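You operate a simulated robot arm through the tools that you are given. There is no shell and no other tool. Be economical: measure what you need, move in short steps, check, and stop when the job is done.

You are at the controls of a simulated robot arm. One attempt, no reset.

Task
Shut the window, let the blind down to DOWN and switch the lamp on.
Fine: the window first; turn the grey lock knob to FREE before you move the wooden handle and back to LOCK after. Where these are worked on the way, their far stop is far enough and under half their travel is too little: grey lock knob.

It is judged by the outcome, as a careful person would: the job done as asked, and still so three seconds after it is handed in. It fails if anything else is knocked over, pushed out of place, dropped, spilled or broken.

Robot
A 7-joint arm with a two-finger parallel gripper, hanging from a carriage that runs on a rail from [-1503, -8] to [777, 4] (x, y) and turns from -312 to 376 degrees about z. Base frame: it is fixed where the carriage stands at the start and does not move with it; the origin is on the floor, on the carriage's upright axis, x ahead of it, y to its left, z up; the surface under the hand at the start is at about z = 910. Lengths are in mm, angles in degrees, forces in N, time in s.
With the tool pointing down near the work surface it reaches from about 140 to 660 mm from the robot's upright axis, wherever it stands. Its first joint turns from -166.0 to 166.0 degrees. Places, roughly: cream light switch [2000, -3900, 1400]; green light switch [-600, 400, 1400]; grey light switch [2000, -3300, 1400]; grey lock knob [400, 600, 1000]; lamp switch [500, 600, 1000]; window handle [600, 600, 1400]; wooden blind handle [400, 600, 1100]. Payload 3.91 kg.
The TCP is the grasp point between the finger pads, 30 mm short of the fingertips. In the tool frame z runs along the fingers and y along their closing line. Largest opening 110 mm; finger width 20, thickness 10; the body of the gripper, 48 by 112 mm, starts 55 mm behind the TCP.
Orientation is that of the tool frame in the base frame, as a unit quaternion [w, x, y, z]. With the fingers straight down and closing along the base's y, the tool's x points along the base's -x, its y along +y and its z along -z.

Tools
- The arm moves only by the tool nudge_tool. Its arguments are lists of equal length, an entry for each row: "offset": the shift along the tool's x, y, z in units of 100 mm (1.0 is 100 mm), a list of three; "rotation": the turn, a rotation vector about the tool's x, y, z in units of 120 degrees (1.0 is 120 degrees), a list of three; "gripper": the finger opening in mm, from 0 to 110. In form: {"offset": [[x, y, z], ...], "rotation": [[wx, wy, wz], ...], "gripper": [gripper, ...]}. A call has 1 to 20 rows; each row is the pose to reach, as a shift and turn from the pose commanded when the call began, along the tool's axes at that moment. A call with a number of a shift or a turn outside -1 to 1 is refused whole. A row lasts 0.2 s, in which the tool goes at most 50 mm and 8.6 degrees; a call with a longer step from one row to the next is refused whole, and so is a gripper value outside its range. Where a pose cannot be reached the arm comes as near as it can. A force on the tool above 40 N (or 10 N above the force at the start of the call, whichever is more), or a blocked arm, ends the call early, and 0.2 s more pass. Each finger travels about 108 mm/s and halts on what it meets, pressing with about 23 N; the grip force reading is that of the motor and also rises with nothing between the fingers. The clock runs only during rows and for 0.2 s after the last one: add rows that repeat a pose to give the fingers time. The reply holds the time, the measured pose of the TCP, the force on the tool along the base axes, the opening and the grip force, in the units named above and with some noise, with the torque about the TCP (base axes, N m) and any sound that the robot's microphone picked up.
- Cameras (640 x 400 px; columns grow to the right, rows downward): "scene" is now at [259.8, 55.5, 1747.5]; the picture's right is [0.68, -0.73, 0.00], its down [0.20, 0.18, -0.96] and it looks along [0.70, 0.66, 0.27] (base axes); focal length 214 px, centre (320, 200). "wrist" rides on the gripper at [72, 17, -103] in the tool frame; the picture's right is [-0.23, 0.97, 0.00], its down [-0.76, -0.18, -0.62] and it looks along [-0.61, -0.14, 0.78] (tool axes); focal length 222 px, centre (320, 200). There is no depth. A picture from a camera that has moved, and an enlarged one, comes with that camera's place and axes in the base frame and with its lens.
- camera(camera): a new picture of that camera. It takes no simulated time.
- raise_lower(by): slides the trunk up (or, below 0, down) by that many mm; the arm and the scene camera ride with it, the base frame stays. It gives what a move gives, with no picture.
- steer(legs): drives the robot by 1 to 6 legs, each [ahead, left, turn to the left] in mm, mm and degrees, along the robot's own axes; the way and the turn of a leg run together, so that a leg with both is an arc; at most 1500 mm and 180 degrees a leg. The arm and the cameras ride along, it lands a little off, and it stops where it bumps. It keeps to its track: a leg is cut to what the track allows. It gives what a move gives.
- pan_tilt(pan, tilt): turns the head with the scene camera to pan (to the left, within 155 degrees either way) and tilt (down, from -29 to 69), counted from straight ahead of the robot. It gives what a move gives.
- zoom(camera, box): a new picture of the part [left, top, right, bottom] of that camera's present view, enlarged. It takes no simulated time.
- finish_job(): hands the job in; it is judged then, once.

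Go step by step. Nothing tells you exact positions but the pictures and the camera data: compare them with the known pose of the tool, close in by small moves and look again before you grip or let go. The budget is 120 turns and 90 pictures, counting those below and the enlarged ones. Unless the task says otherwise, let go and move clear before handing in, and close with one line.

The tools are called after ">>>" by a JSON object that holds its "api" and its "payload". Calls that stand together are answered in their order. nudge_tool: Moves the arm, as the interface text tells. Its arguments: {"type":"object","properties":{"offset":{"type":"array","items":{"type":"array","items":{"type":"number"}}},"rotation":{"type":"array","items":{"type":"array","items":{"type":"number"}}},"gripper":{"type":"array","items":{"type":"number"}}},"required":["offset","rotation","gripper"]} The other tools are called the same way: raise_lower (by) slides the trunk up or down; steer (legs) drives the base; pan_tilt (pan, tilt) turns the head that bears the scene camera; camera (camera) takes a picture; zoom (camera, box) takes an enlarged picture of a part of a camera's view; finish_job () hands the job in.

At the start:

```text
time_s: 0.0
position: [337.6, 197.7, 1563.0]
ee_rot: [-0.041, -0.002, 0.999, 0.017]
force: [0.1, 0.0, -0.8]
wrist_torque: [0.03, 0.03, 0.03]
width: 109.9
finger_force: 0.1
trunk travel left (down, up): [-332.0, 248.0]
robot x, y, heading: [1.0, 0.3, 0.0]
head pan, tilt: [154.7, 68.8]
```

scene: 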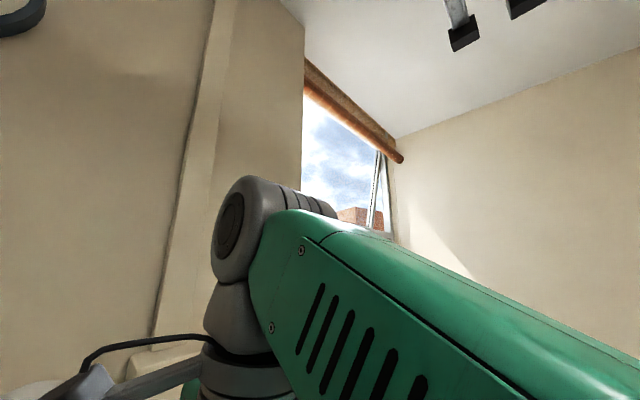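
wrist: 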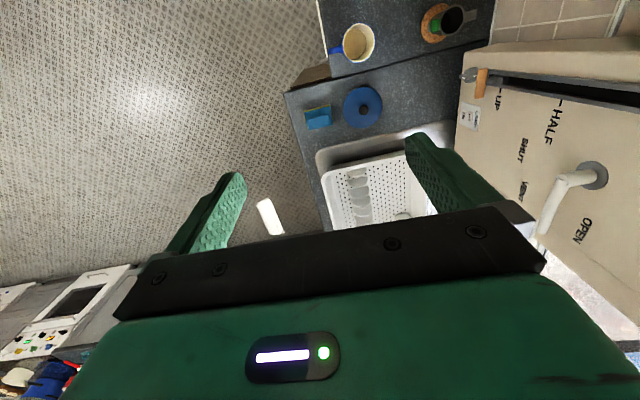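

I see a counter with a sink and a wall panel with handle (SHUT/VENT/OPEN labels), but the scene camera is blocked by the arm. I'll turn the head toward the wall at y≈600.

>>> {"api": "pan_tilt", "payload": {"pan": 50, "tilt": 30}}

>>> {"api": "zoom", "payload": {"camera": "wrist", "box": [440, 20, 640, 260]}}

>>> {"api": "camera", "payload": {"camera": "scene"}}

```text
time_s: 1.8
position: [340.6, 197.8, 1560.9]
ee_rot: [-0.045, -0.002, 0.999, 0.017]
force: [-0.1, 1.0, 0.2]
wrist_torque: [0.0, -0.04, 0.02]
width: 110.2
finger_force: 0.0
trunk travel left (down, up): [-332.0, 248.0]
robot x, y, heading: [2.1, 0.8, 0.2]
head pan, tilt: [50.0, 30.0]
```

```text
1.67 times, centred on (540, 140) of wrist
camera zoom: at [277.0, 209.4, 1670.5], right [0.22, 0.97, 0.01], down [0.81, -0.2, 0.55], along [0.54, -0.11, -0.84], focal length 370 px, centre (-47, 300)
```

zoom: 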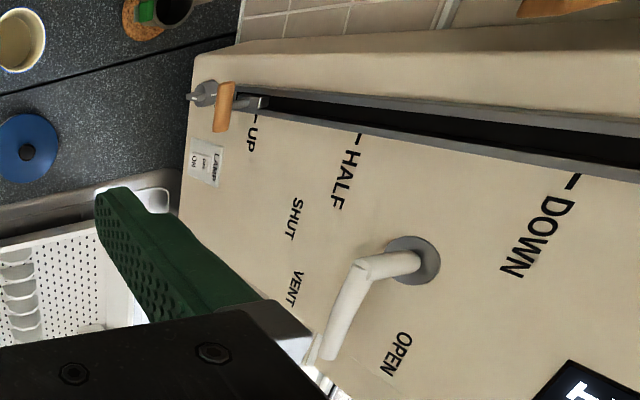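

```text
86 pictures are left
camera scene: at [260.0, 57.3, 1745.1], right [0.69, -0.72, 0.0], down [0.17, 0.17, -0.97], along [0.7, 0.67, 0.24], focal length 214 px, centre (320, 200)
```

scene: 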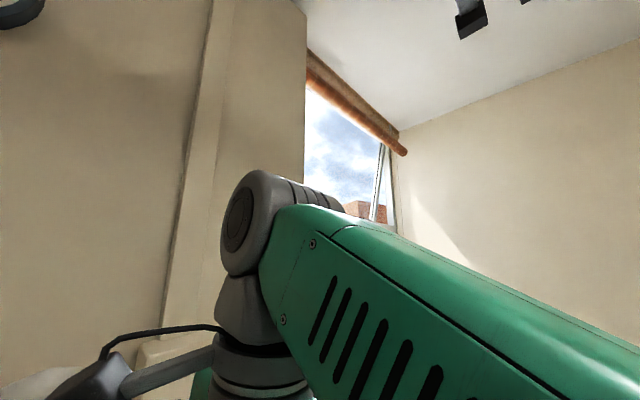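

The scene view hardly changed with the pan. I'll try another pan to see how the head actually responds.

>>> {"api": "pan_tilt", "payload": {"pan": 60, "tilt": 60}}

>>> {"api": "camera", "payload": {"camera": "scene"}}

```text
time_s: 2.8
position: [339.2, 196.3, 1561.1]
ee_rot: [-0.045, -0.003, 0.999, 0.017]
force: [-0.1, 0.8, 0.0]
wrist_torque: [0.0, -0.01, 0.0]
width: 110.0
finger_force: 0.1
trunk travel left (down, up): [-332.0, 248.0]
robot x, y, heading: [1.2, 2.1, 0.0]
head pan, tilt: [60.0, 60.0]
```

```text
85 pictures are left
camera scene: at [259.8, 57.4, 1745.1], right [0.7, -0.72, 0.0], down [0.17, 0.17, -0.97], along [0.7, 0.68, 0.24], focal length 214 px, centre (320, 200)
```

scene: 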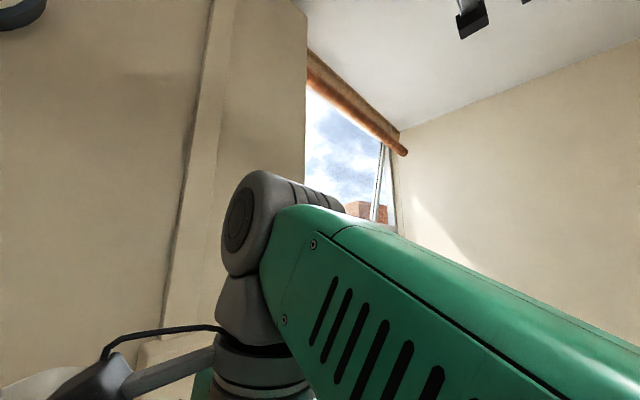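

The wrist camera is the useful one: wall panel at y≈620, with lever at about [545, 620, 1345] and a vertical slot near x≈430 (UP at bottom, DOWN at top). I'll swing the tool to face the wall (+y) and look.

>>> {"api": "nudge_tool", "payload": {"offset": [[0, 0, 0], [0, 0, 0], [0, 0, 0], [0, 0, 0], [0, 0, 0], [0, 0, 0], [0, 0, 0], [0, 0, 0], [0, 0, 0], [0, 0, 0], [0, 0, 0]], "rotation": [[-0.068, 0, 0], [-0.136, 0, 0], [-0.204, 0, 0], [-0.272, 0, 0], [-0.34, 0, 0], [-0.408, 0, 0], [-0.476, 0, 0], [-0.544, 0, 0], [-0.612, 0, 0], [-0.68, 0, 0], [-0.748, 0, 0]], "gripper": [110, 110, 110, 110, 110, 110, 110, 110, 110, 110, 110]}}

>>> {"api": "camera", "payload": {"camera": "wrist"}}

```text
time_s: 5.2
position: [338.9, 196.4, 1563.3]
ee_rot: [-0.029, 0.026, 0.695, 0.718]
force: [0.1, -0.2, -0.6]
wrist_torque: [0.03, -0.01, 0.02]
width: 110.1
finger_force: 0.1
trunk travel left (down, up): [-332.0, 248.0]
robot x, y, heading: [-0.5, -0.1, -0.1]
head pan, tilt: [60.0, 60.0]
```

```text
84 pictures are left
camera wrist: at [267.7, 91.8, 1583.1], right [0.3, -0.03, 0.95], down [0.75, -0.61, -0.26], along [0.59, 0.79, -0.16], focal length 222 px, centre (320, 200)
```

wrist: 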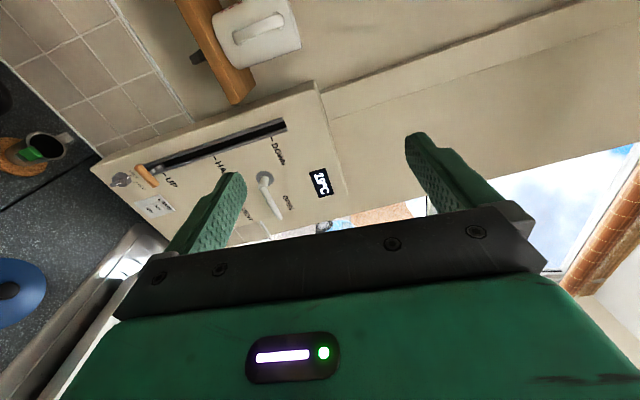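

The panel is now well in view. I'll enlarge it to locate the controls precisely.

>>> {"api": "zoom", "payload": {"camera": "wrist", "box": [90, 80, 346, 240]}}

```text
2.50 times, centred on (218, 160) of wrist
camera zoom: at [267.7, 91.8, 1583.1], right [0.3, -0.03, 0.95], down [0.75, -0.61, -0.26], along [0.59, 0.79, -0.16], focal length 555 px, centre (575, 300)
```

zoom: 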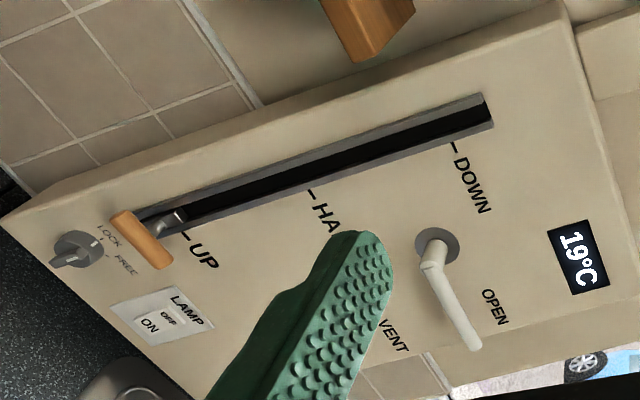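

The lever pivots at about [527, 595, 1365] with its tip at [636, 550, 1366] (OPEN); SHUT is straight down. I'll drive the carriage 200 mm ahead so the wall is comfortably in reach.

>>> {"api": "steer", "payload": {"legs": [[200, 0, 0]]}}

>>> {"api": "camera", "payload": {"camera": "wrist"}}

```text
time_s: 6.8
position: [537.7, 198.6, 1562.9]
ee_rot: [-0.031, 0.026, 0.697, 0.716]
force: [-0.4, -0.1, 1.6]
wrist_torque: [0.01, 0.01, -0.02]
width: 109.9
finger_force: 0.0
trunk travel left (down, up): [-332.0, 248.0]
robot x, y, heading: [200.9, 0.8, 0.2]
head pan, tilt: [60.0, 60.0]
```

```text
82 pictures are left
camera wrist: at [468.7, 94.2, 1582.9], right [0.31, -0.03, 0.95], down [0.75, -0.61, -0.26], along [0.59, 0.79, -0.17], focal length 222 px, centre (320, 200)
```

wrist: 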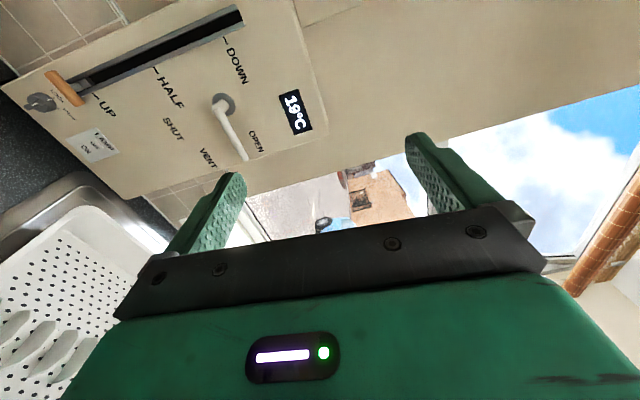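

The view is clear. I'll straighten the tool, close the fingers and come down toward a point in front of and above the lever.

>>> {"api": "nudge_tool", "payload": {"offset": [[-0.17, -0.24, 0.12], [-0.34, -0.48, 0.24], [-0.51, -0.72, 0.36], [-0.67, -0.91, 0.47]], "rotation": [[0.004, 0, -0.009], [0.008, 0, -0.018], [0.012, 0, -0.027], [0.016, 0, -0.037]], "gripper": [70, 40, 10, 0]}}

```text
time_s: 7.8
position: [598.6, 250.1, 1468.6]
ee_rot: [-0.002, -0.002, 0.708, 0.706]
force: [0.0, -0.4, 0.3]
wrist_torque: [0.0, 0.01, 0.02]
width: 0.0
finger_force: 23.1
trunk travel left (down, up): [-332.0, 248.0]
robot x, y, heading: [200.1, 3.4, -0.1]
head pan, tilt: [60.0, 60.0]
```

The tool is square to the wall now. I'll approach by 100 mm and check.

>>> {"api": "nudge_tool", "payload": {"offset": [[0, -0.17, 0.33], [0, -0.34, 0.66], [0, -0.5, 1.0], [0, -0.5, 1.0]], "rotation": [[0, 0, 0], [0, 0, 0], [0, 0, 0], [0, 0, 0]], "gripper": [0, 0, 0, 0]}}

>>> {"api": "camera", "payload": {"camera": "wrist"}}

```text
time_s: 8.8
position: [597.6, 348.9, 1417.6]
ee_rot: [-0.005, -0.002, 0.709, 0.706]
force: [0.2, -0.5, -0.1]
wrist_torque: [-0.04, 0.03, -0.01]
width: 0.0
finger_force: 23.0
trunk travel left (down, up): [-332.0, 248.0]
robot x, y, heading: [200.8, -2.3, 0.0]
head pan, tilt: [60.0, 60.0]
```

```text
81 pictures are left
camera wrist: at [526.5, 244.7, 1434.7], right [0.23, 0.0, 0.97], down [0.77, -0.62, -0.18], along [0.6, 0.79, -0.15], focal length 222 px, centre (320, 200)
```

wrist: 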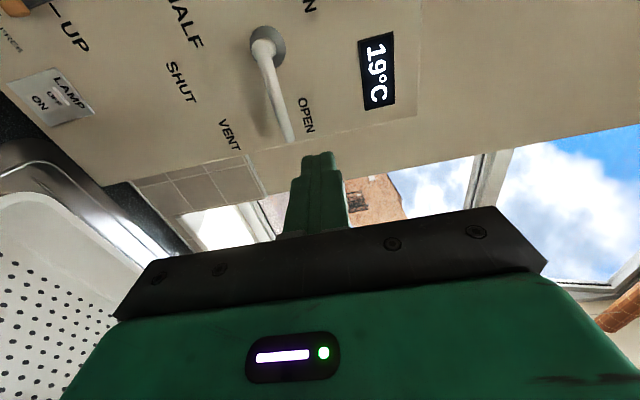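

Geometry confirmed: lever at z≈1362, tip x≈640, pivot x≈528. I'll move in to y≈538 just above the lever.

>>> {"api": "nudge_tool", "payload": {"offset": [[0, 0, 0.33], [0, 0, 0.66], [0, -0.05, 1.0], [0, -0.05, 1.0]], "rotation": [[0, 0, 0], [0, 0, 0], [0, 0, 0], [0, 0, 0]], "gripper": [0, 0, 0, 0]}}

>>> {"api": "nudge_tool", "payload": {"offset": [[0, 0, 0.3], [0, 0, 0.6], [0, 0, 0.88], [0, 0, 0.88]], "rotation": [[0, 0, 0], [0, 0, 0], [0, 0, 0], [0, 0, 0]], "gripper": [0, 0, 0, 0]}}

>>> {"api": "camera", "payload": {"camera": "wrist"}}

```text
time_s: 9.8
position: [596.6, 448.6, 1412.8]
ee_rot: [-0.004, -0.001, 0.708, 0.706]
force: [-0.1, 0.5, 0.2]
wrist_torque: [0.01, 0.01, -0.01]
width: 0.0
finger_force: 23.1
trunk travel left (down, up): [-332.0, 248.0]
robot x, y, heading: [201.2, 1.8, 0.1]
head pan, tilt: [60.0, 60.0]
```

```text
time_s: 10.8
position: [595.7, 538.4, 1412.4]
ee_rot: [-0.003, -0.002, 0.708, 0.706]
force: [-0.1, -0.3, 0.0]
wrist_torque: [-0.02, -0.02, 0.03]
width: 0.0
finger_force: 23.4
trunk travel left (down, up): [-332.0, 248.0]
robot x, y, heading: [198.6, 0.4, -0.0]
head pan, tilt: [60.0, 60.0]
```

```text
80 pictures are left
camera wrist: at [524.9, 434.0, 1429.6], right [0.23, 0.01, 0.97], down [0.77, -0.62, -0.18], along [0.6, 0.79, -0.15], focal length 222 px, centre (320, 200)
```

wrist: 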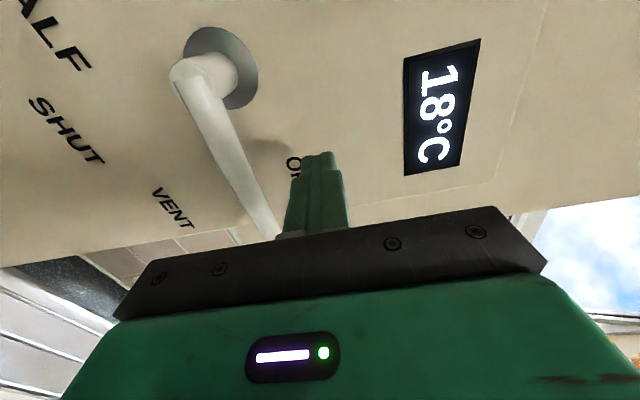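

The closed fingers sit just above the lever near OPEN. I'll push it along its arc, first half.

>>> {"api": "nudge_tool", "payload": {"offset": [[-0.03, -0.15, 0], [-0.043, -0.284, 0], [-0.058, -0.35, 0], [-0.067, -0.412, 0], [-0.07, -0.48, 0], [-0.068, -0.542, 0], [-0.06, -0.61, 0], [-0.047, -0.671, 0], [-0.027, -0.735, 0], [-0.003, -0.794, 0], [0.028, -0.852, 0], [0.061, -0.907, 0], [0.061, -0.907, 0]], "rotation": [[0, 0, 0], [0, 0, 0], [0, 0, 0], [0, 0, 0], [0, 0, 0], [0, 0, 0], [0, 0, 0], [0, 0, 0], [0, 0, 0], [0, 0, 0], [0, 0, 0], [0, 0, 0], [0, 0, 0]], "gripper": [0, 0, 0, 0, 0, 0, 0, 0, 0, 0, 0, 0, 0]}}

>>> {"api": "camera", "payload": {"camera": "wrist"}}

```text
time_s: 13.6
position: [589.3, 537.8, 1319.6]
ee_rot: [-0.004, -0.001, 0.709, 0.705]
force: [0.1, 0.2, 0.4]
wrist_torque: [0.03, 0.01, 0.05]
width: 0.0
finger_force: 23.3
trunk travel left (down, up): [-332.0, 248.0]
robot x, y, heading: [201.5, 3.9, 0.2]
head pan, tilt: [60.0, 60.0]
```

```text
79 pictures are left
camera wrist: at [517.6, 432.8, 1338.7], right [0.23, 0.01, 0.97], down [0.77, -0.62, -0.18], along [0.6, 0.79, -0.15], focal length 222 px, centre (320, 200)
```

wrist: 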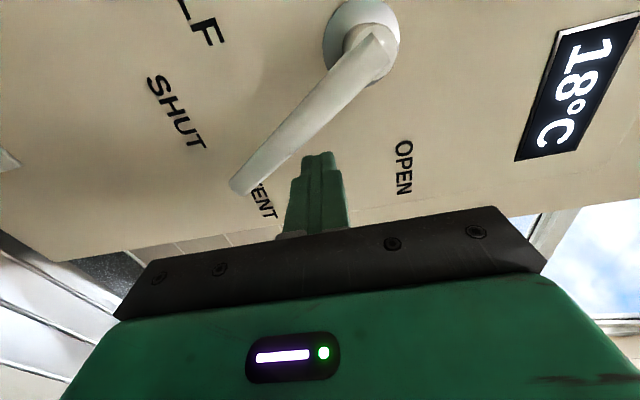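

It's around VENT now. I'll push the rest of the way to SHUT, stopping on force.

>>> {"api": "nudge_tool", "payload": {"offset": [[0.04, -0.04, 0], [0.08, -0.08, 0], [0.13, -0.125, 0], [0.179, -0.164, 0], [0.235, -0.2, 0], [0.291, -0.23, 0], [0.35, -0.255, 0], [0.413, -0.276, 0], [0.445, -0.285, 0], [0.477, -0.29, 0], [0.477, -0.29, 0]], "rotation": [[0, 0, 0], [0, 0, 0], [0, 0, 0], [0, 0, 0], [0, 0, 0], [0, 0, 0], [0, 0, 0], [0, 0, 0], [0, 0, 0], [0, 0, 0], [0, 0, 0]], "gripper": [0, 0, 0, 0, 0, 0, 0, 0, 0, 0, 0]}}

>>> {"api": "camera", "payload": {"camera": "wrist"}}

```text
time_s: 15.8
position: [550.9, 534.1, 1294.8]
ee_rot: [0.003, 0.005, 0.707, 0.707]
force: [13.5, 4.8, 2.9]
wrist_torque: [0.1, 0.04, -0.37]
width: 0.2
finger_force: 22.9
trunk travel left (down, up): [-332.0, 248.0]
robot x, y, heading: [200.4, 0.7, 0.1]
head pan, tilt: [60.0, 60.0]
stopped in row 11: the force on the tool passed its limit at 41 N (the readings are from after the stop); the commanded pose is now the measured one
```

```text
78 pictures are left
camera wrist: at [478.4, 430.7, 1311.7], right [0.23, 0.0, 0.97], down [0.76, -0.63, -0.18], along [0.61, 0.78, -0.14], focal length 222 px, centre (320, 200)
```

wrist: 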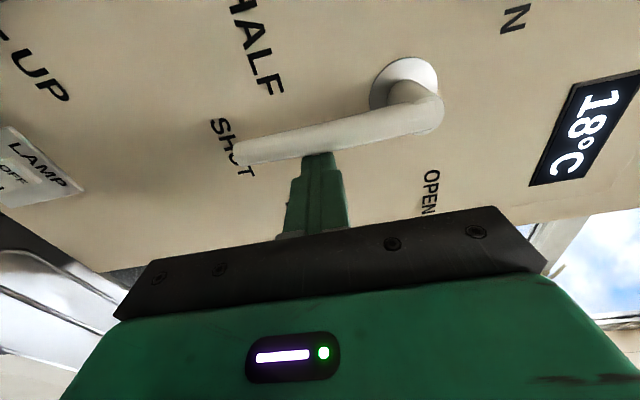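

The lever hit its stop at SHUT. I'll back off and check the window.

>>> {"api": "nudge_tool", "payload": {"offset": [[-0.15, 0, 0], [-0.2, 0, -0.4], [-0.2, 0, -0.8], [-0.2, 0, -1.0], [-0.2, 0, -1.0]], "rotation": [[0, 0, 0], [0, 0, 0], [0, 0, 0], [0, 0, 0], [0, 0, 0]], "gripper": [0, 0, 0, 0, 0]}}

>>> {"api": "nudge_tool", "payload": {"offset": [[0, -0.2, -0.3], [0.1, -0.4, -0.6], [0.2, -0.6, -0.8], [0.3, -0.8, -1.0]], "rotation": [[0, 0, 0], [0, 0, 0], [0, 0, 0], [0, 0, 0]], "gripper": [0, 0, 0, 0]}}

>>> {"api": "camera", "payload": {"camera": "wrist"}}

>>> {"api": "camera", "payload": {"camera": "scene"}}

```text
time_s: 17.0
position: [565.2, 434.0, 1293.0]
ee_rot: [0.001, 0.003, 0.708, 0.707]
force: [-0.2, 0.0, -1.0]
wrist_torque: [0.02, -0.01, -0.01]
width: 0.0
finger_force: 23.1
trunk travel left (down, up): [-332.0, 248.0]
robot x, y, heading: [199.7, 2.7, -0.0]
head pan, tilt: [60.0, 60.0]
```

```text
time_s: 18.0
position: [535.4, 334.5, 1214.9]
ee_rot: [0.001, 0.001, 0.708, 0.706]
force: [1.2, 1.5, 0.4]
wrist_torque: [-0.02, 0.01, 0.01]
width: 0.1
finger_force: 23.1
trunk travel left (down, up): [-332.0, 248.0]
robot x, y, heading: [199.5, 4.4, 0.0]
head pan, tilt: [60.0, 60.0]
```

```text
77 pictures are left
camera wrist: at [462.8, 230.5, 1231.3], right [0.23, 0.0, 0.97], down [0.76, -0.63, -0.18], along [0.61, 0.78, -0.14], focal length 222 px, centre (320, 200)
```

wrist: 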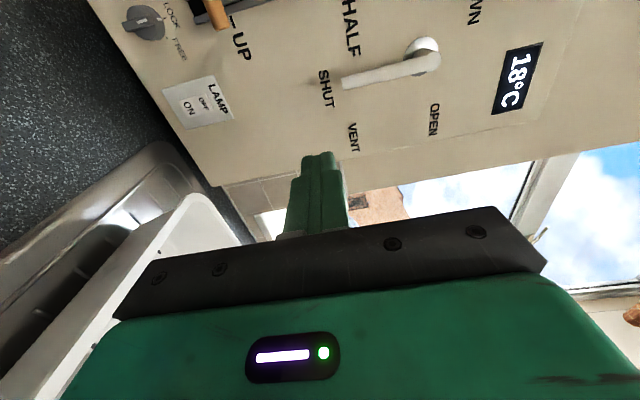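

```text
76 pictures are left
camera scene: at [436.2, 59.9, 1633.8], right [0.87, -0.5, 0.0], down [-0.43, -0.75, -0.5], along [0.25, 0.43, -0.87], focal length 214 px, centre (320, 200)
```

scene: 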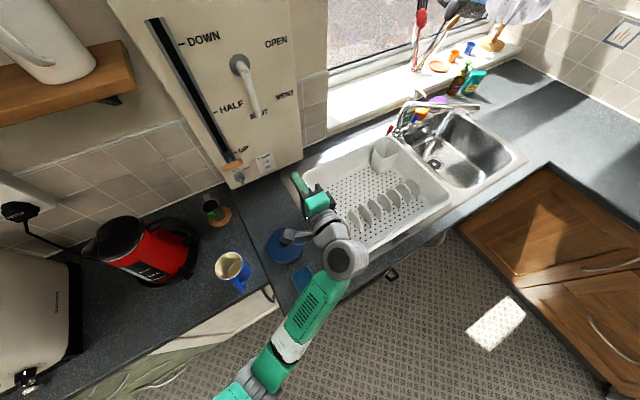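

The lever is at SHUT and the scene view is very good now. Next the lock knob; I'll enlarge it in both views.

>>> {"api": "zoom", "payload": {"camera": "wrist", "box": [110, 0, 270, 130]}}

>>> {"api": "zoom", "payload": {"camera": "scene", "box": [180, 120, 340, 240]}}

```text
3.08 times, centred on (190, 65) of wrist
camera zoom: at [462.8, 230.5, 1231.3], right [0.23, 0.0, 0.97], down [0.76, -0.63, -0.18], along [0.61, 0.78, -0.14], focal length 684 px, centre (720, 615)
```

zoom: 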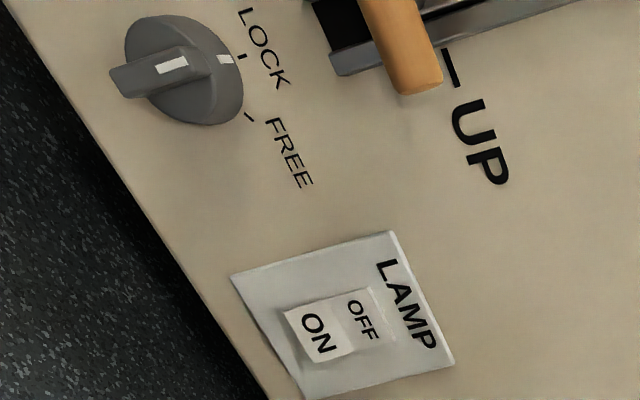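

```text
3.33 times, centred on (260, 180) of scene
camera zoom: at [436.2, 59.9, 1633.8], right [0.87, -0.5, 0.0], down [-0.43, -0.75, -0.5], along [0.25, 0.43, -0.87], focal length 715 px, centre (520, 267)
```

zoom: 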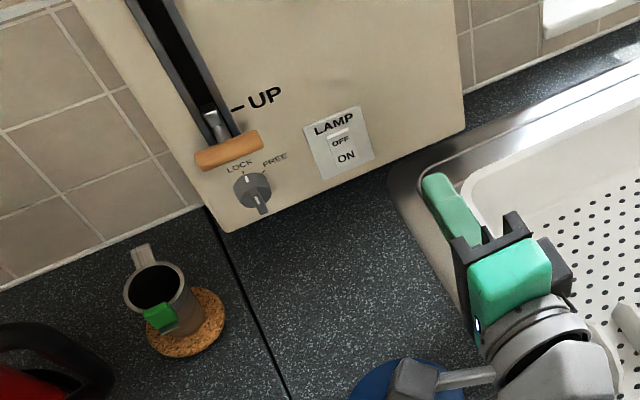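

The knob is at about [413, 566–600, 1019], its wing vertical (LOCK), with FREE ~60° clockwise. I'll roll the hand 90° so the fingers close horizontally with the camera above, moving down toward it.

>>> {"api": "nudge_tool", "payload": {"offset": [[0.1, -0.09, 0], [0.2, -0.18, 0], [0.3, -0.27, 0], [0.4, -0.36, 0], [0.5, -0.45, 0], [0.6, -0.54, 0], [0.7, -0.63, 0], [0.8, -0.72, 0], [0.9, -0.81, 0], [1.0, -0.9, 0], [1.0, -0.9, 0], [1.0, -0.9, 0]], "rotation": [[0, 0, 0.068], [0, 0, 0.136], [0, 0, 0.204], [0, 0, 0.272], [0, 0, 0.34], [0, 0, 0.408], [0, 0, 0.476], [0, 0, 0.544], [0, 0, 0.612], [0, 0, 0.68], [0, 0, 0.75], [0, 0, 0.75]], "gripper": [0, 0, 0, 0, 10, 20, 30, 40, 50, 50, 50, 50]}}

>>> {"api": "camera", "payload": {"camera": "wrist"}}

>>> {"api": "camera", "payload": {"camera": "scene"}}

```text
time_s: 20.6
position: [435.5, 335.8, 1124.0]
ee_rot: [-0.5, 0.502, 0.498, 0.499]
force: [-0.6, 0.0, -0.3]
wrist_torque: [-0.01, -0.01, -0.02]
width: 49.9
finger_force: 0.0
trunk travel left (down, up): [-332.0, 248.0]
robot x, y, heading: [198.2, 3.8, 0.2]
head pan, tilt: [60.0, 60.0]
```

```text
73 pictures are left
camera wrist: at [452.8, 231.4, 1196.4], right [0.97, 0.0, -0.23], down [-0.18, -0.62, -0.76], along [-0.14, 0.78, -0.61], focal length 222 px, centre (320, 200)
```

wrist: 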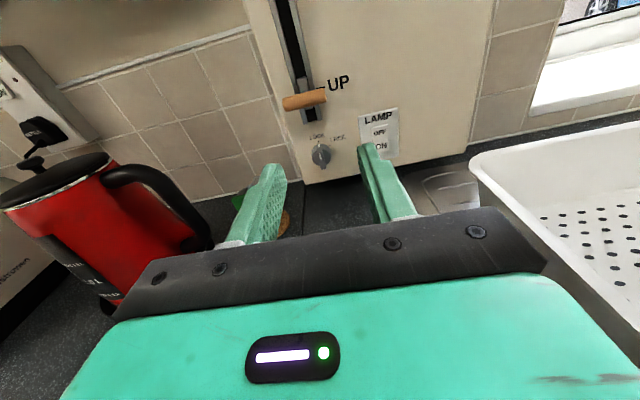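

```text
72 pictures are left
camera scene: at [436.2, 59.8, 1633.8], right [0.87, -0.5, 0.0], down [-0.43, -0.75, -0.5], along [0.25, 0.43, -0.87], focal length 214 px, centre (320, 200)
```

scene: 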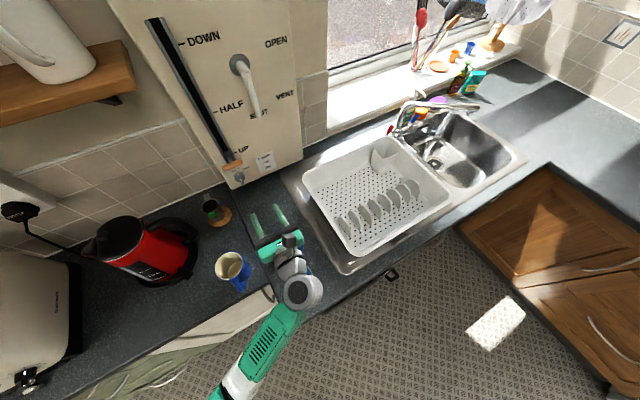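

The hand is oriented well and clear of the kettle and mugs. I'll come down level with the knob.

>>> {"api": "nudge_tool", "payload": {"offset": [[-0.3, -0.06, 0], [-0.6, -0.12, 0], [-0.9, -0.2, 0.2], [-1.0, -0.22, 0.5], [-1.0, -0.22, 0.7], [-1.0, -0.22, 0.7]], "rotation": [[0, 0, 0], [0, 0, 0], [0, 0, 0], [0, 0, 0], [0, 0, 0], [0, 0, 0]], "gripper": [50, 50, 50, 50, 50, 50]}}

>>> {"api": "camera", "payload": {"camera": "wrist"}}

>>> {"api": "zoom", "payload": {"camera": "scene", "box": [200, 130, 360, 250]}}

```text
time_s: 22.0
position: [412.9, 404.8, 1024.2]
ee_rot: [-0.499, 0.503, 0.498, 0.5]
force: [0.2, 0.9, -0.3]
wrist_torque: [0.01, 0.01, 0.0]
width: 50.4
finger_force: 0.0
trunk travel left (down, up): [-332.0, 248.0]
robot x, y, heading: [202.5, 2.5, 0.1]
head pan, tilt: [60.0, 60.0]
```

```text
71 pictures are left
camera wrist: at [430.5, 301.0, 1096.9], right [0.97, -0.01, -0.23], down [-0.18, -0.62, -0.76], along [-0.14, 0.78, -0.61], focal length 222 px, centre (320, 200)
```

wrist: 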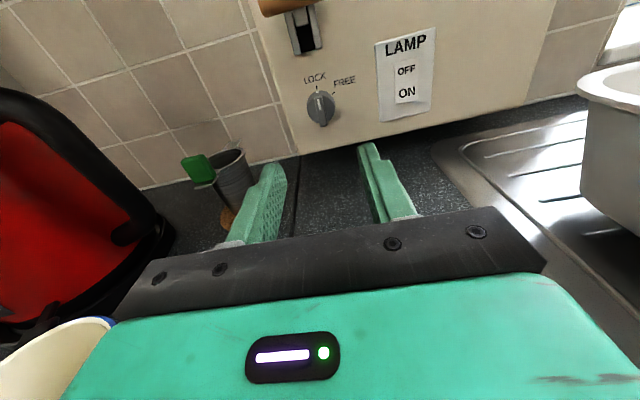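

```text
3.33 times, centred on (280, 190) of scene
camera zoom: at [436.2, 59.8, 1633.8], right [0.87, -0.5, 0.0], down [-0.43, -0.75, -0.5], along [0.25, 0.43, -0.87], focal length 715 px, centre (453, 233)
```

zoom: 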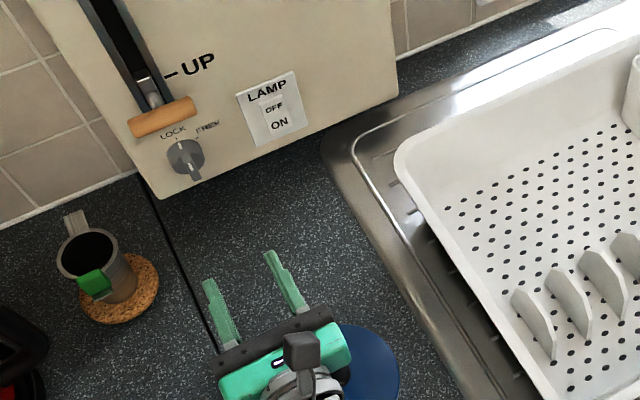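

Aligned: the knob wing reads x≈414, z≈1020. I'll advance 100 mm and check closely.

>>> {"api": "nudge_tool", "payload": {"offset": [[0, 0, 0.35], [-0.03, 0.01, 0.7], [-0.04, 0.01, 1.0], [-0.04, 0.01, 1.0]], "rotation": [[0, 0, 0], [0, 0, 0], [0, 0, 0], [0, 0, 0]], "gripper": [50, 50, 50, 50]}}

>>> {"api": "camera", "payload": {"camera": "wrist"}}

>>> {"api": "zoom", "payload": {"camera": "scene", "box": [200, 130, 300, 210]}}

```text
time_s: 23.0
position: [416.3, 504.4, 1021.0]
ee_rot: [-0.5, 0.502, 0.499, 0.499]
force: [1.0, -0.1, 0.6]
wrist_torque: [-0.03, 0.02, -0.01]
width: 50.2
finger_force: 0.1
trunk travel left (down, up): [-332.0, 248.0]
robot x, y, heading: [203.6, -0.4, 0.1]
head pan, tilt: [60.0, 60.0]
```

```text
69 pictures are left
camera wrist: at [432.7, 401.1, 1093.0], right [0.97, 0.0, -0.23], down [-0.18, -0.62, -0.76], along [-0.14, 0.78, -0.61], focal length 222 px, centre (320, 200)
```

wrist: 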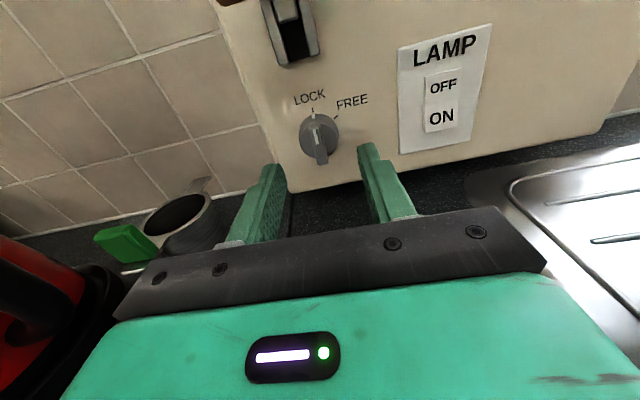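

```text
5.00 times, centred on (250, 170) of scene
camera zoom: at [436.2, 59.9, 1633.8], right [0.87, -0.5, 0.0], down [-0.43, -0.75, -0.5], along [0.25, 0.43, -0.87], focal length 1072 px, centre (670, 350)
```

zoom: 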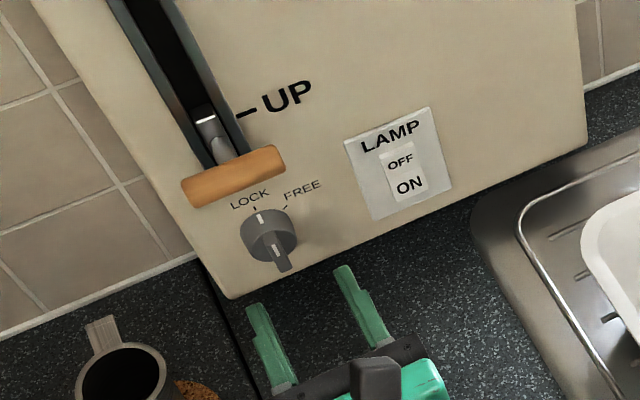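

The wing lies between the fingers' line. Advancing 45 mm, then closing on the wing.

>>> {"api": "nudge_tool", "payload": {"offset": [[0, 0, 0.2], [-0.01, 0, 0.4], [-0.01, 0, 0.46], [-0.01, 0, 0.46], [-0.01, 0, 0.46]], "rotation": [[0, 0, 0], [0, 0, 0], [0, 0, 0], [0, 0, 0], [0, 0, 0]], "gripper": [50, 50, 50, 50, 50]}}

>>> {"api": "zoom", "payload": {"camera": "wrist", "box": [220, 60, 460, 220]}}

>>> {"api": "zoom", "payload": {"camera": "scene", "box": [200, 130, 300, 210]}}

```text
time_s: 24.2
position: [415.8, 550.7, 1019.0]
ee_rot: [-0.499, 0.503, 0.498, 0.5]
force: [0.7, -0.4, -0.3]
wrist_torque: [-0.03, -0.02, 0.0]
width: 50.0
finger_force: 0.0
trunk travel left (down, up): [-332.0, 248.0]
robot x, y, heading: [202.6, 2.5, 0.2]
head pan, tilt: [60.0, 60.0]
```

```text
2.50 times, centred on (340, 140) of wrist
camera zoom: at [432.5, 446.9, 1091.4], right [0.97, 0.0, -0.23], down [-0.18, -0.62, -0.76], along [-0.14, 0.78, -0.61], focal length 555 px, centre (270, 350)
```

zoom: 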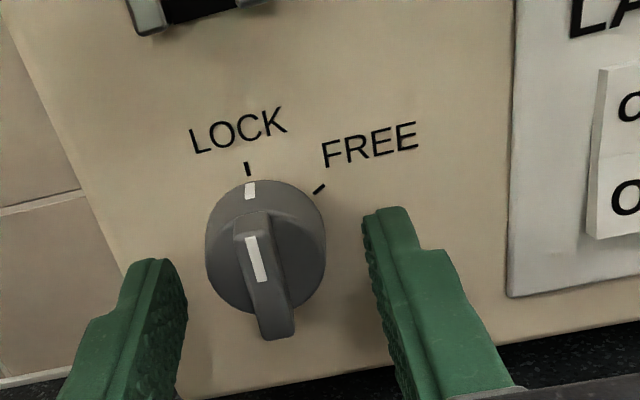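

```text
5.00 times, centred on (250, 170) of scene
camera zoom: at [436.2, 59.8, 1633.8], right [0.87, -0.5, 0.0], down [-0.43, -0.75, -0.5], along [0.25, 0.43, -0.87], focal length 1072 px, centre (670, 350)
```

zoom: 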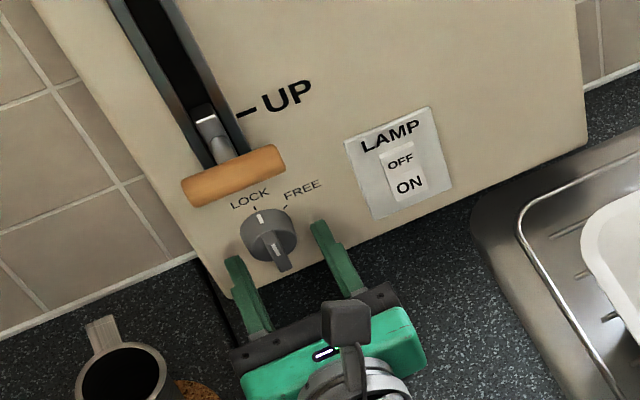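

Fingertips straddle the wing with ~13 mm overlap. Closing.

>>> {"api": "nudge_tool", "payload": {"offset": [[0, 0, 0], [0, 0, 0], [0, 0, 0], [0, 0, 0]], "rotation": [[0, 0, 0], [0, 0, 0], [0, 0, 0], [0, 0, 0]], "gripper": [30, 15, 0, 0]}}

>>> {"api": "zoom", "payload": {"camera": "wrist", "box": [220, 60, 460, 220]}}

```text
time_s: 25.2
position: [413.0, 550.2, 1019.1]
ee_rot: [-0.5, 0.502, 0.499, 0.5]
force: [-6.0, -1.8, 2.2]
wrist_torque: [-0.02, 0.04, 0.53]
width: 9.2
finger_force: 45.6
trunk travel left (down, up): [-332.0, 248.0]
robot x, y, heading: [200.7, 1.1, 0.3]
head pan, tilt: [60.0, 60.0]
```

```text
2.50 times, centred on (340, 140) of wrist
camera zoom: at [430.8, 447.1, 1091.3], right [0.97, 0.0, -0.23], down [-0.18, -0.62, -0.76], along [-0.14, 0.78, -0.61], focal length 555 px, centre (270, 350)
```

zoom: 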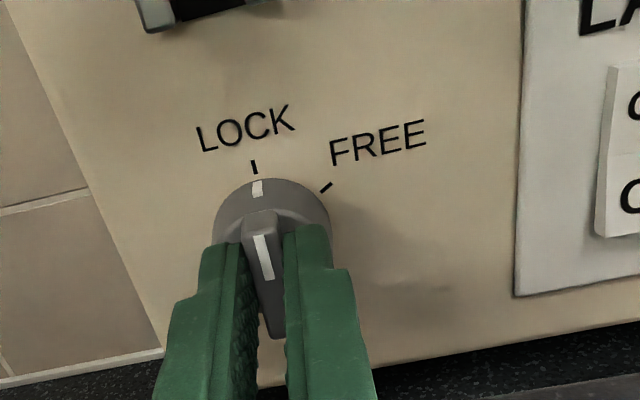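

Gripped the wing (9 mm). Turning clockwise ~60° toward FREE.

>>> {"api": "nudge_tool", "payload": {"offset": [[0, 0, 0], [0, 0, 0], [0, 0, 0], [0, 0, 0], [0, 0, 0], [0, 0, 0], [0, 0, 0], [0, 0, 0], [0, 0, 0]], "rotation": [[0, 0, 0.0625], [0, 0, 0.125], [0, 0, 0.1875], [0, 0, 0.25], [0, 0, 0.3125], [0, 0, 0.375], [0, 0, 0.4375], [0, 0, 0.5], [0, 0, 0.5]], "gripper": [0, 0, 0, 0, 0, 0, 0, 0, 0]}}

>>> {"api": "camera", "payload": {"camera": "wrist"}}

>>> {"api": "zoom", "payload": {"camera": "scene", "box": [200, 130, 300, 210]}}

```text
time_s: 27.4
position: [416.0, 551.0, 1017.2]
ee_rot: [-0.682, 0.685, 0.18, 0.183]
force: [4.4, 8.1, -9.3]
wrist_torque: [0.13, -0.28, -0.02]
width: 9.3
finger_force: 45.4
trunk travel left (down, up): [-332.0, 248.0]
robot x, y, heading: [202.0, 0.1, 0.1]
head pan, tilt: [60.0, 60.0]
stopped in row 9: the force on the tool passed its limit at 42 N (the readings are from after the stop); the commanded pose is now the measured one
```

```text
64 pictures are left
camera wrist: at [487.5, 446.5, 1038.8], right [0.28, -0.01, -0.96], down [-0.75, -0.62, -0.22], along [-0.59, 0.79, -0.18], focal length 222 px, centre (320, 200)
```

wrist: 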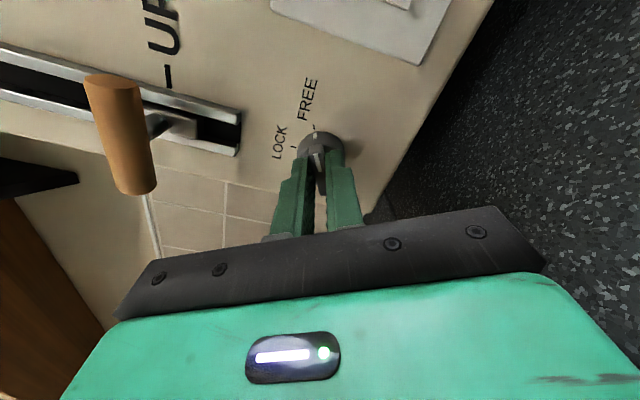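

```text
5.00 times, centred on (250, 170) of scene
camera zoom: at [436.5, 60.1, 1634.4], right [0.87, -0.5, 0.0], down [-0.43, -0.75, -0.5], along [0.25, 0.43, -0.87], focal length 1072 px, centre (670, 350)
```

zoom: 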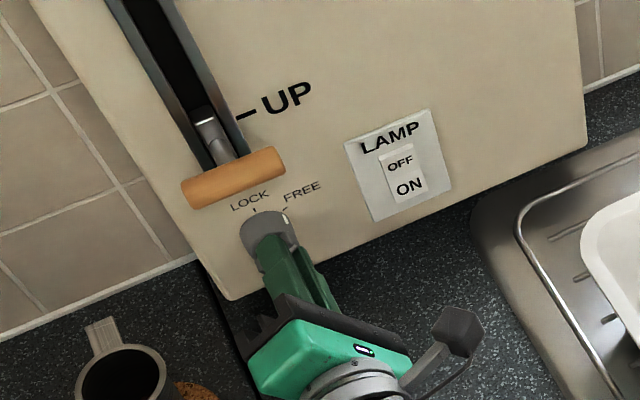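

The turn reached its stop with the mark at FREE. I'll open the fingers, back straight out, and look.

>>> {"api": "nudge_tool", "payload": {"offset": [[0, 0, 0], [0, 0, 0], [0, 0, -0.3], [0, 0, -0.6], [0, 0, -0.9], [0, 0, -0.9]], "rotation": [[0, 0, 0], [0, 0, 0], [0, 0, 0], [0, 0, 0], [0, 0, 0], [0, 0, 0]], "gripper": [30, 45, 45, 45, 45, 45]}}

>>> {"api": "zoom", "payload": {"camera": "wrist", "box": [220, 60, 420, 190]}}

>>> {"api": "zoom", "payload": {"camera": "scene", "box": [200, 130, 300, 210]}}

```text
time_s: 28.8
position: [416.0, 459.8, 1017.5]
ee_rot: [-0.682, 0.685, 0.179, 0.182]
force: [0.7, 0.5, -0.5]
wrist_torque: [0.02, 0.0, -0.02]
width: 45.1
finger_force: 0.1
trunk travel left (down, up): [-332.0, 248.0]
robot x, y, heading: [206.8, 1.0, -0.1]
head pan, tilt: [60.0, 60.0]
```

```text
3.08 times, centred on (320, 125) of wrist
camera zoom: at [486.2, 355.1, 1039.2], right [0.28, -0.01, -0.96], down [-0.75, -0.62, -0.22], along [-0.59, 0.79, -0.18], focal length 684 px, centre (320, 431)
```

zoom: 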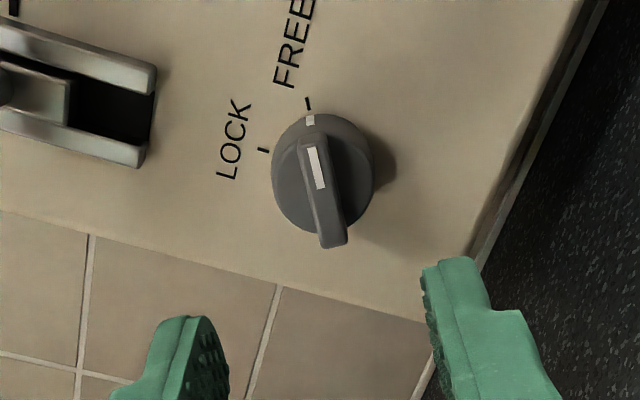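

```text
5.00 times, centred on (250, 170) of scene
camera zoom: at [436.2, 59.6, 1633.7], right [0.87, -0.5, 0.0], down [-0.43, -0.75, -0.5], along [0.25, 0.43, -0.87], focal length 1072 px, centre (670, 350)
```

zoom: 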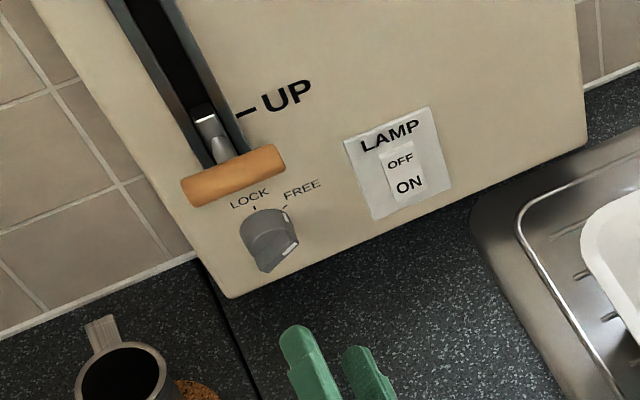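

The knob clearly shows FREE. The blind handle bar is horizontal, centred near [416, 553, 1119]. I'll roll another 30° so the fingers close vertically and rise to its height.

>>> {"api": "nudge_tool", "payload": {"offset": [[0.12, -0.22, -0.1], [0.25, -0.44, -0.1], [0.38, -0.66, -0.1], [0.504, -0.886, -0.1], [0.504, -0.886, -0.1]], "rotation": [[0, 0, 0.062], [0, 0, 0.124], [0, 0, 0.186], [0, 0, 0.247], [0, 0, 0.247]], "gripper": [60, 60, 60, 60, 60]}}

>>> {"api": "camera", "payload": {"camera": "wrist"}}

>>> {"api": "zoom", "payload": {"camera": "scene", "box": [180, 100, 340, 220]}}

```text
time_s: 30.0
position: [414.8, 452.0, 1121.2]
ee_rot: [-0.706, 0.708, -0.002, 0.003]
force: [-0.7, -0.1, 1.7]
wrist_torque: [0.02, -0.01, -0.03]
width: 60.0
finger_force: 0.1
out of reach, approached as far as the arm can: row 2
trunk travel left (down, up): [-332.0, 248.0]
robot x, y, heading: [201.4, 2.6, -0.2]
head pan, tilt: [60.0, 60.0]
```

```text
60 pictures are left
camera wrist: at [486.5, 347.8, 1104.0], right [-0.23, 0.0, -0.97], down [-0.76, -0.62, 0.18], along [-0.6, 0.79, 0.14], focal length 222 px, centre (320, 200)
```

wrist: 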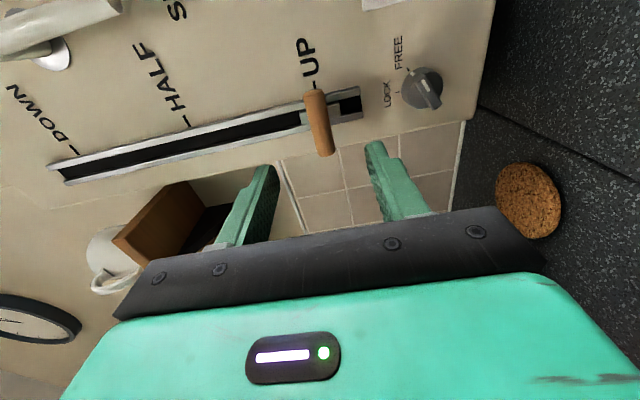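

```text
3.33 times, centred on (260, 160) of scene
camera zoom: at [435.8, 60.1, 1633.7], right [0.87, -0.5, 0.0], down [-0.43, -0.75, -0.5], along [0.25, 0.43, -0.87], focal length 715 px, centre (520, 333)
```

zoom: 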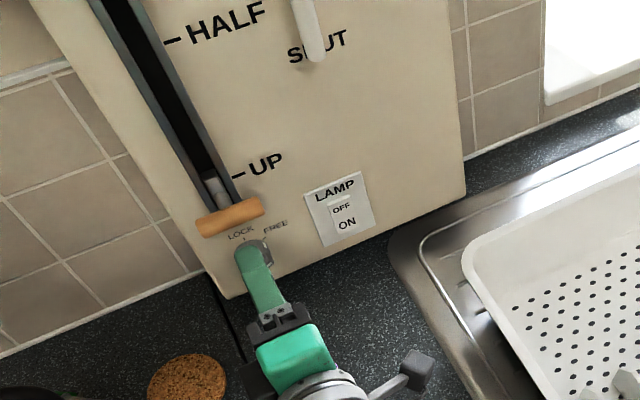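

The cup that stood on the cork coaster is no longer visible there; I must check that right away.

>>> {"api": "camera", "payload": {"camera": "scene"}}

```text
58 pictures are left
camera scene: at [435.8, 60.1, 1633.7], right [0.87, -0.5, 0.0], down [-0.43, -0.75, -0.5], along [0.25, 0.43, -0.87], focal length 214 px, centre (320, 200)
```

scene: 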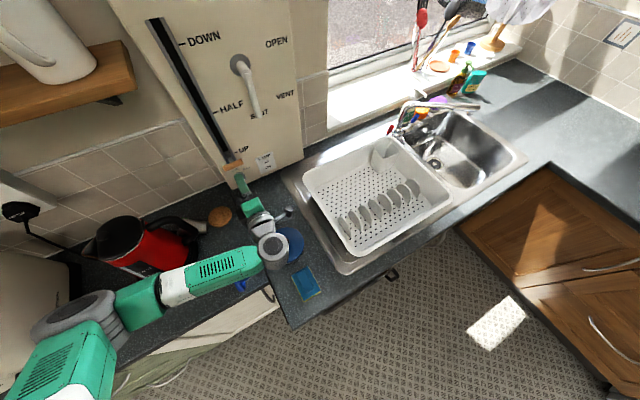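

>>> {"api": "zoom", "payload": {"camera": "scene", "box": [90, 180, 330, 330]}}

```text
2.67 times, centred on (210, 255) of scene
camera zoom: at [435.8, 60.1, 1633.7], right [0.87, -0.5, 0.0], down [-0.43, -0.75, -0.5], along [0.25, 0.43, -0.87], focal length 572 px, centre (613, 53)
```

zoom: 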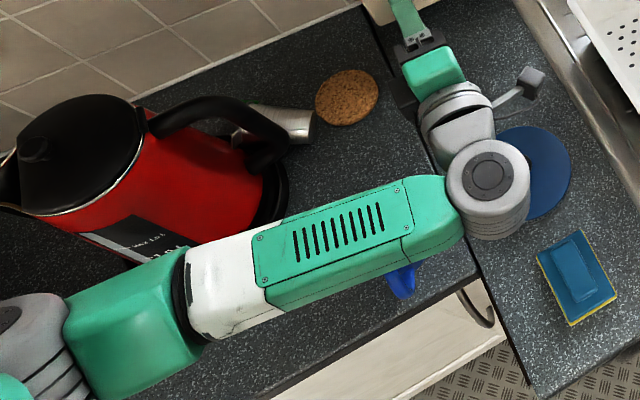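

My last roll made the arm swing its elbow around (it was at a reach limit), and the forearm knocked the metal cup off its coaster; it lies by the kettle. First I'll lift the whole arm clear with the trunk (joints unchanged), then inspect.

>>> {"api": "raise_lower", "payload": {"by": 240}}

>>> {"api": "camera", "payload": {"camera": "scene"}}

>>> {"api": "camera", "payload": {"camera": "wrist"}}

```text
time_s: 32.5
position: [414.9, 451.2, 1360.3]
ee_rot: [-0.705, 0.709, -0.002, 0.003]
force: [0.2, -0.2, -0.1]
wrist_torque: [-0.02, -0.03, -0.03]
width: 60.0
finger_force: 0.1
trunk travel left (down, up): [-572.0, 8.0]
robot x, y, heading: [201.3, 1.0, 0.1]
head pan, tilt: [60.0, 60.0]
```

```text
56 pictures are left
camera scene: at [436.2, 59.7, 1873.7], right [0.87, -0.5, 0.0], down [-0.43, -0.75, -0.5], along [0.25, 0.43, -0.87], focal length 214 px, centre (320, 200)
```

scene: 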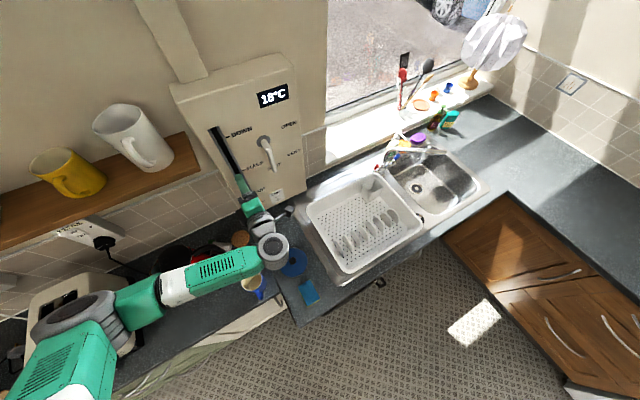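

```text
55 pictures are left
camera wrist: at [487.4, 346.7, 1343.4], right [-0.23, 0.0, -0.97], down [-0.77, -0.62, 0.18], along [-0.6, 0.79, 0.14], focal length 222 px, centre (320, 200)
```

wrist: 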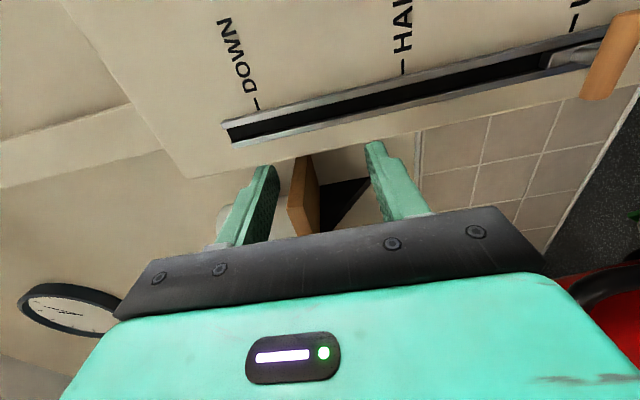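

The blue mug is fine; only the metal cup was tipped. At this safe height I'll retreat from the wall before rolling the hand back, so any elbow reconfiguration happens in free space.

>>> {"api": "nudge_tool", "payload": {"offset": [[0.1, 0, -0.3], [0.3, 0, -0.6], [0.5, 0, -0.9], [0.8, -0.2, -1.0], [1.0, -0.4, -1.0], [1.0, -0.4, -1.0]], "rotation": [[0, 0, 0], [0, 0, 0], [0, 0, 0], [0, 0, 0], [0, 0, 0], [0, 0, 0]], "gripper": [60, 60, 60, 60, 60, 60]}}

>>> {"api": "camera", "payload": {"camera": "scene"}}

```text
time_s: 33.9
position: [512.8, 377.7, 1382.3]
ee_rot: [-0.705, 0.709, -0.002, 0.004]
force: [-0.9, -1.0, 0.2]
wrist_torque: [0.01, 0.0, 0.01]
width: 60.1
finger_force: 0.1
out of reach, approached as far as the arm can: row 4, 5, 6
trunk travel left (down, up): [-572.0, 8.0]
robot x, y, heading: [202.1, 0.7, -0.1]
head pan, tilt: [60.0, 60.0]
```

```text
54 pictures are left
camera scene: at [436.2, 59.7, 1873.8], right [0.87, -0.5, 0.0], down [-0.43, -0.75, -0.5], along [0.25, 0.43, -0.87], focal length 214 px, centre (320, 200)
```

scene: 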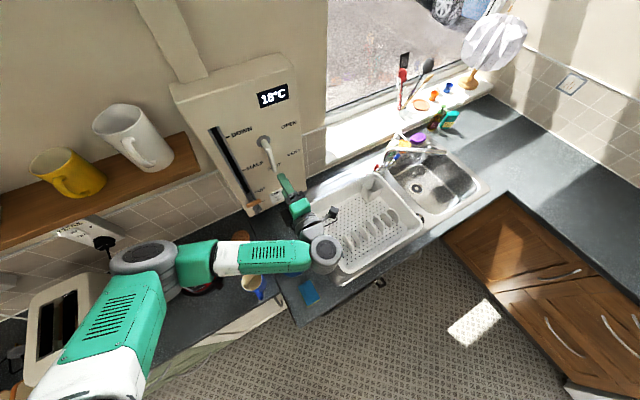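

Free space here. Now rolling the hand back by 90°, checking for reconfiguration.

>>> {"api": "nudge_tool", "payload": {"offset": [[0, 0, 0], [0, 0, 0], [0, 0, 0], [0, 0, 0], [0, 0, 0], [0, 0, 0]], "rotation": [[0, 0, -0.065], [0, 0, -0.13], [0, 0, -0.195], [0, 0, -0.26], [0, 0, -0.325], [0, 0, -0.375]], "gripper": [60, 60, 60, 60, 60, 60]}}

>>> {"api": "camera", "payload": {"camera": "scene"}}

```text
time_s: 35.3
position: [514.4, 378.0, 1383.0]
ee_rot: [-0.65, 0.655, 0.27, 0.273]
force: [-0.5, 0.1, -0.1]
wrist_torque: [-0.02, 0.01, 0.02]
width: 59.8
finger_force: 0.1
trunk travel left (down, up): [-572.0, 8.0]
robot x, y, heading: [200.9, 1.7, 0.4]
head pan, tilt: [60.0, 60.0]
```

```text
53 pictures are left
camera scene: at [436.2, 59.7, 1873.8], right [0.87, -0.5, 0.0], down [-0.43, -0.75, -0.5], along [0.25, 0.43, -0.87], focal length 214 px, centre (320, 200)
```

scene: 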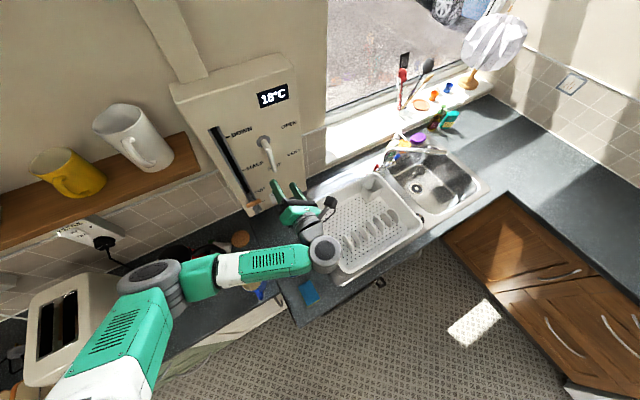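

No swing so far. Continuing the roll another ~90°.

>>> {"api": "nudge_tool", "payload": {"offset": [[0, 0, 0], [0, 0, 0], [0, 0, 0], [0, 0, 0], [0, 0, 0], [0, 0, 0], [0, 0, 0], [0, 0, 0], [0, 0, 0], [0, 0, 0], [0, 0, 0]], "rotation": [[0, 0, -0.068], [0, 0, -0.136], [0, 0, -0.204], [0, 0, -0.272], [0, 0, -0.34], [0, 0, -0.408], [0, 0, -0.476], [0, 0, -0.544], [0, 0, -0.612], [0, 0, -0.68], [0, 0, -0.75]], "gripper": [60, 60, 60, 60, 60, 60, 60, 60, 60, 60, 60]}}

>>> {"api": "camera", "payload": {"camera": "scene"}}

```text
time_s: 37.7
position: [513.9, 376.4, 1382.6]
ee_rot: [-0.266, 0.272, 0.654, 0.653]
force: [-0.1, 0.1, 0.3]
wrist_torque: [-0.02, -0.04, 0.0]
width: 59.8
finger_force: 0.0
trunk travel left (down, up): [-572.0, 8.0]
robot x, y, heading: [199.5, 0.5, 0.2]
head pan, tilt: [60.0, 60.0]
```

```text
52 pictures are left
camera scene: at [436.2, 59.8, 1873.8], right [0.87, -0.5, 0.0], down [-0.43, -0.75, -0.5], along [0.25, 0.43, -0.87], focal length 214 px, centre (320, 200)
```

scene: 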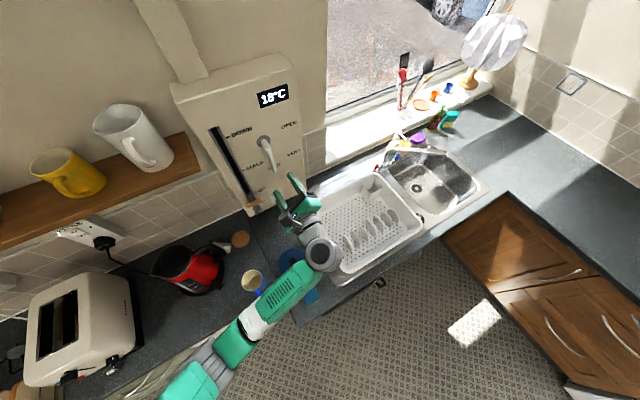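

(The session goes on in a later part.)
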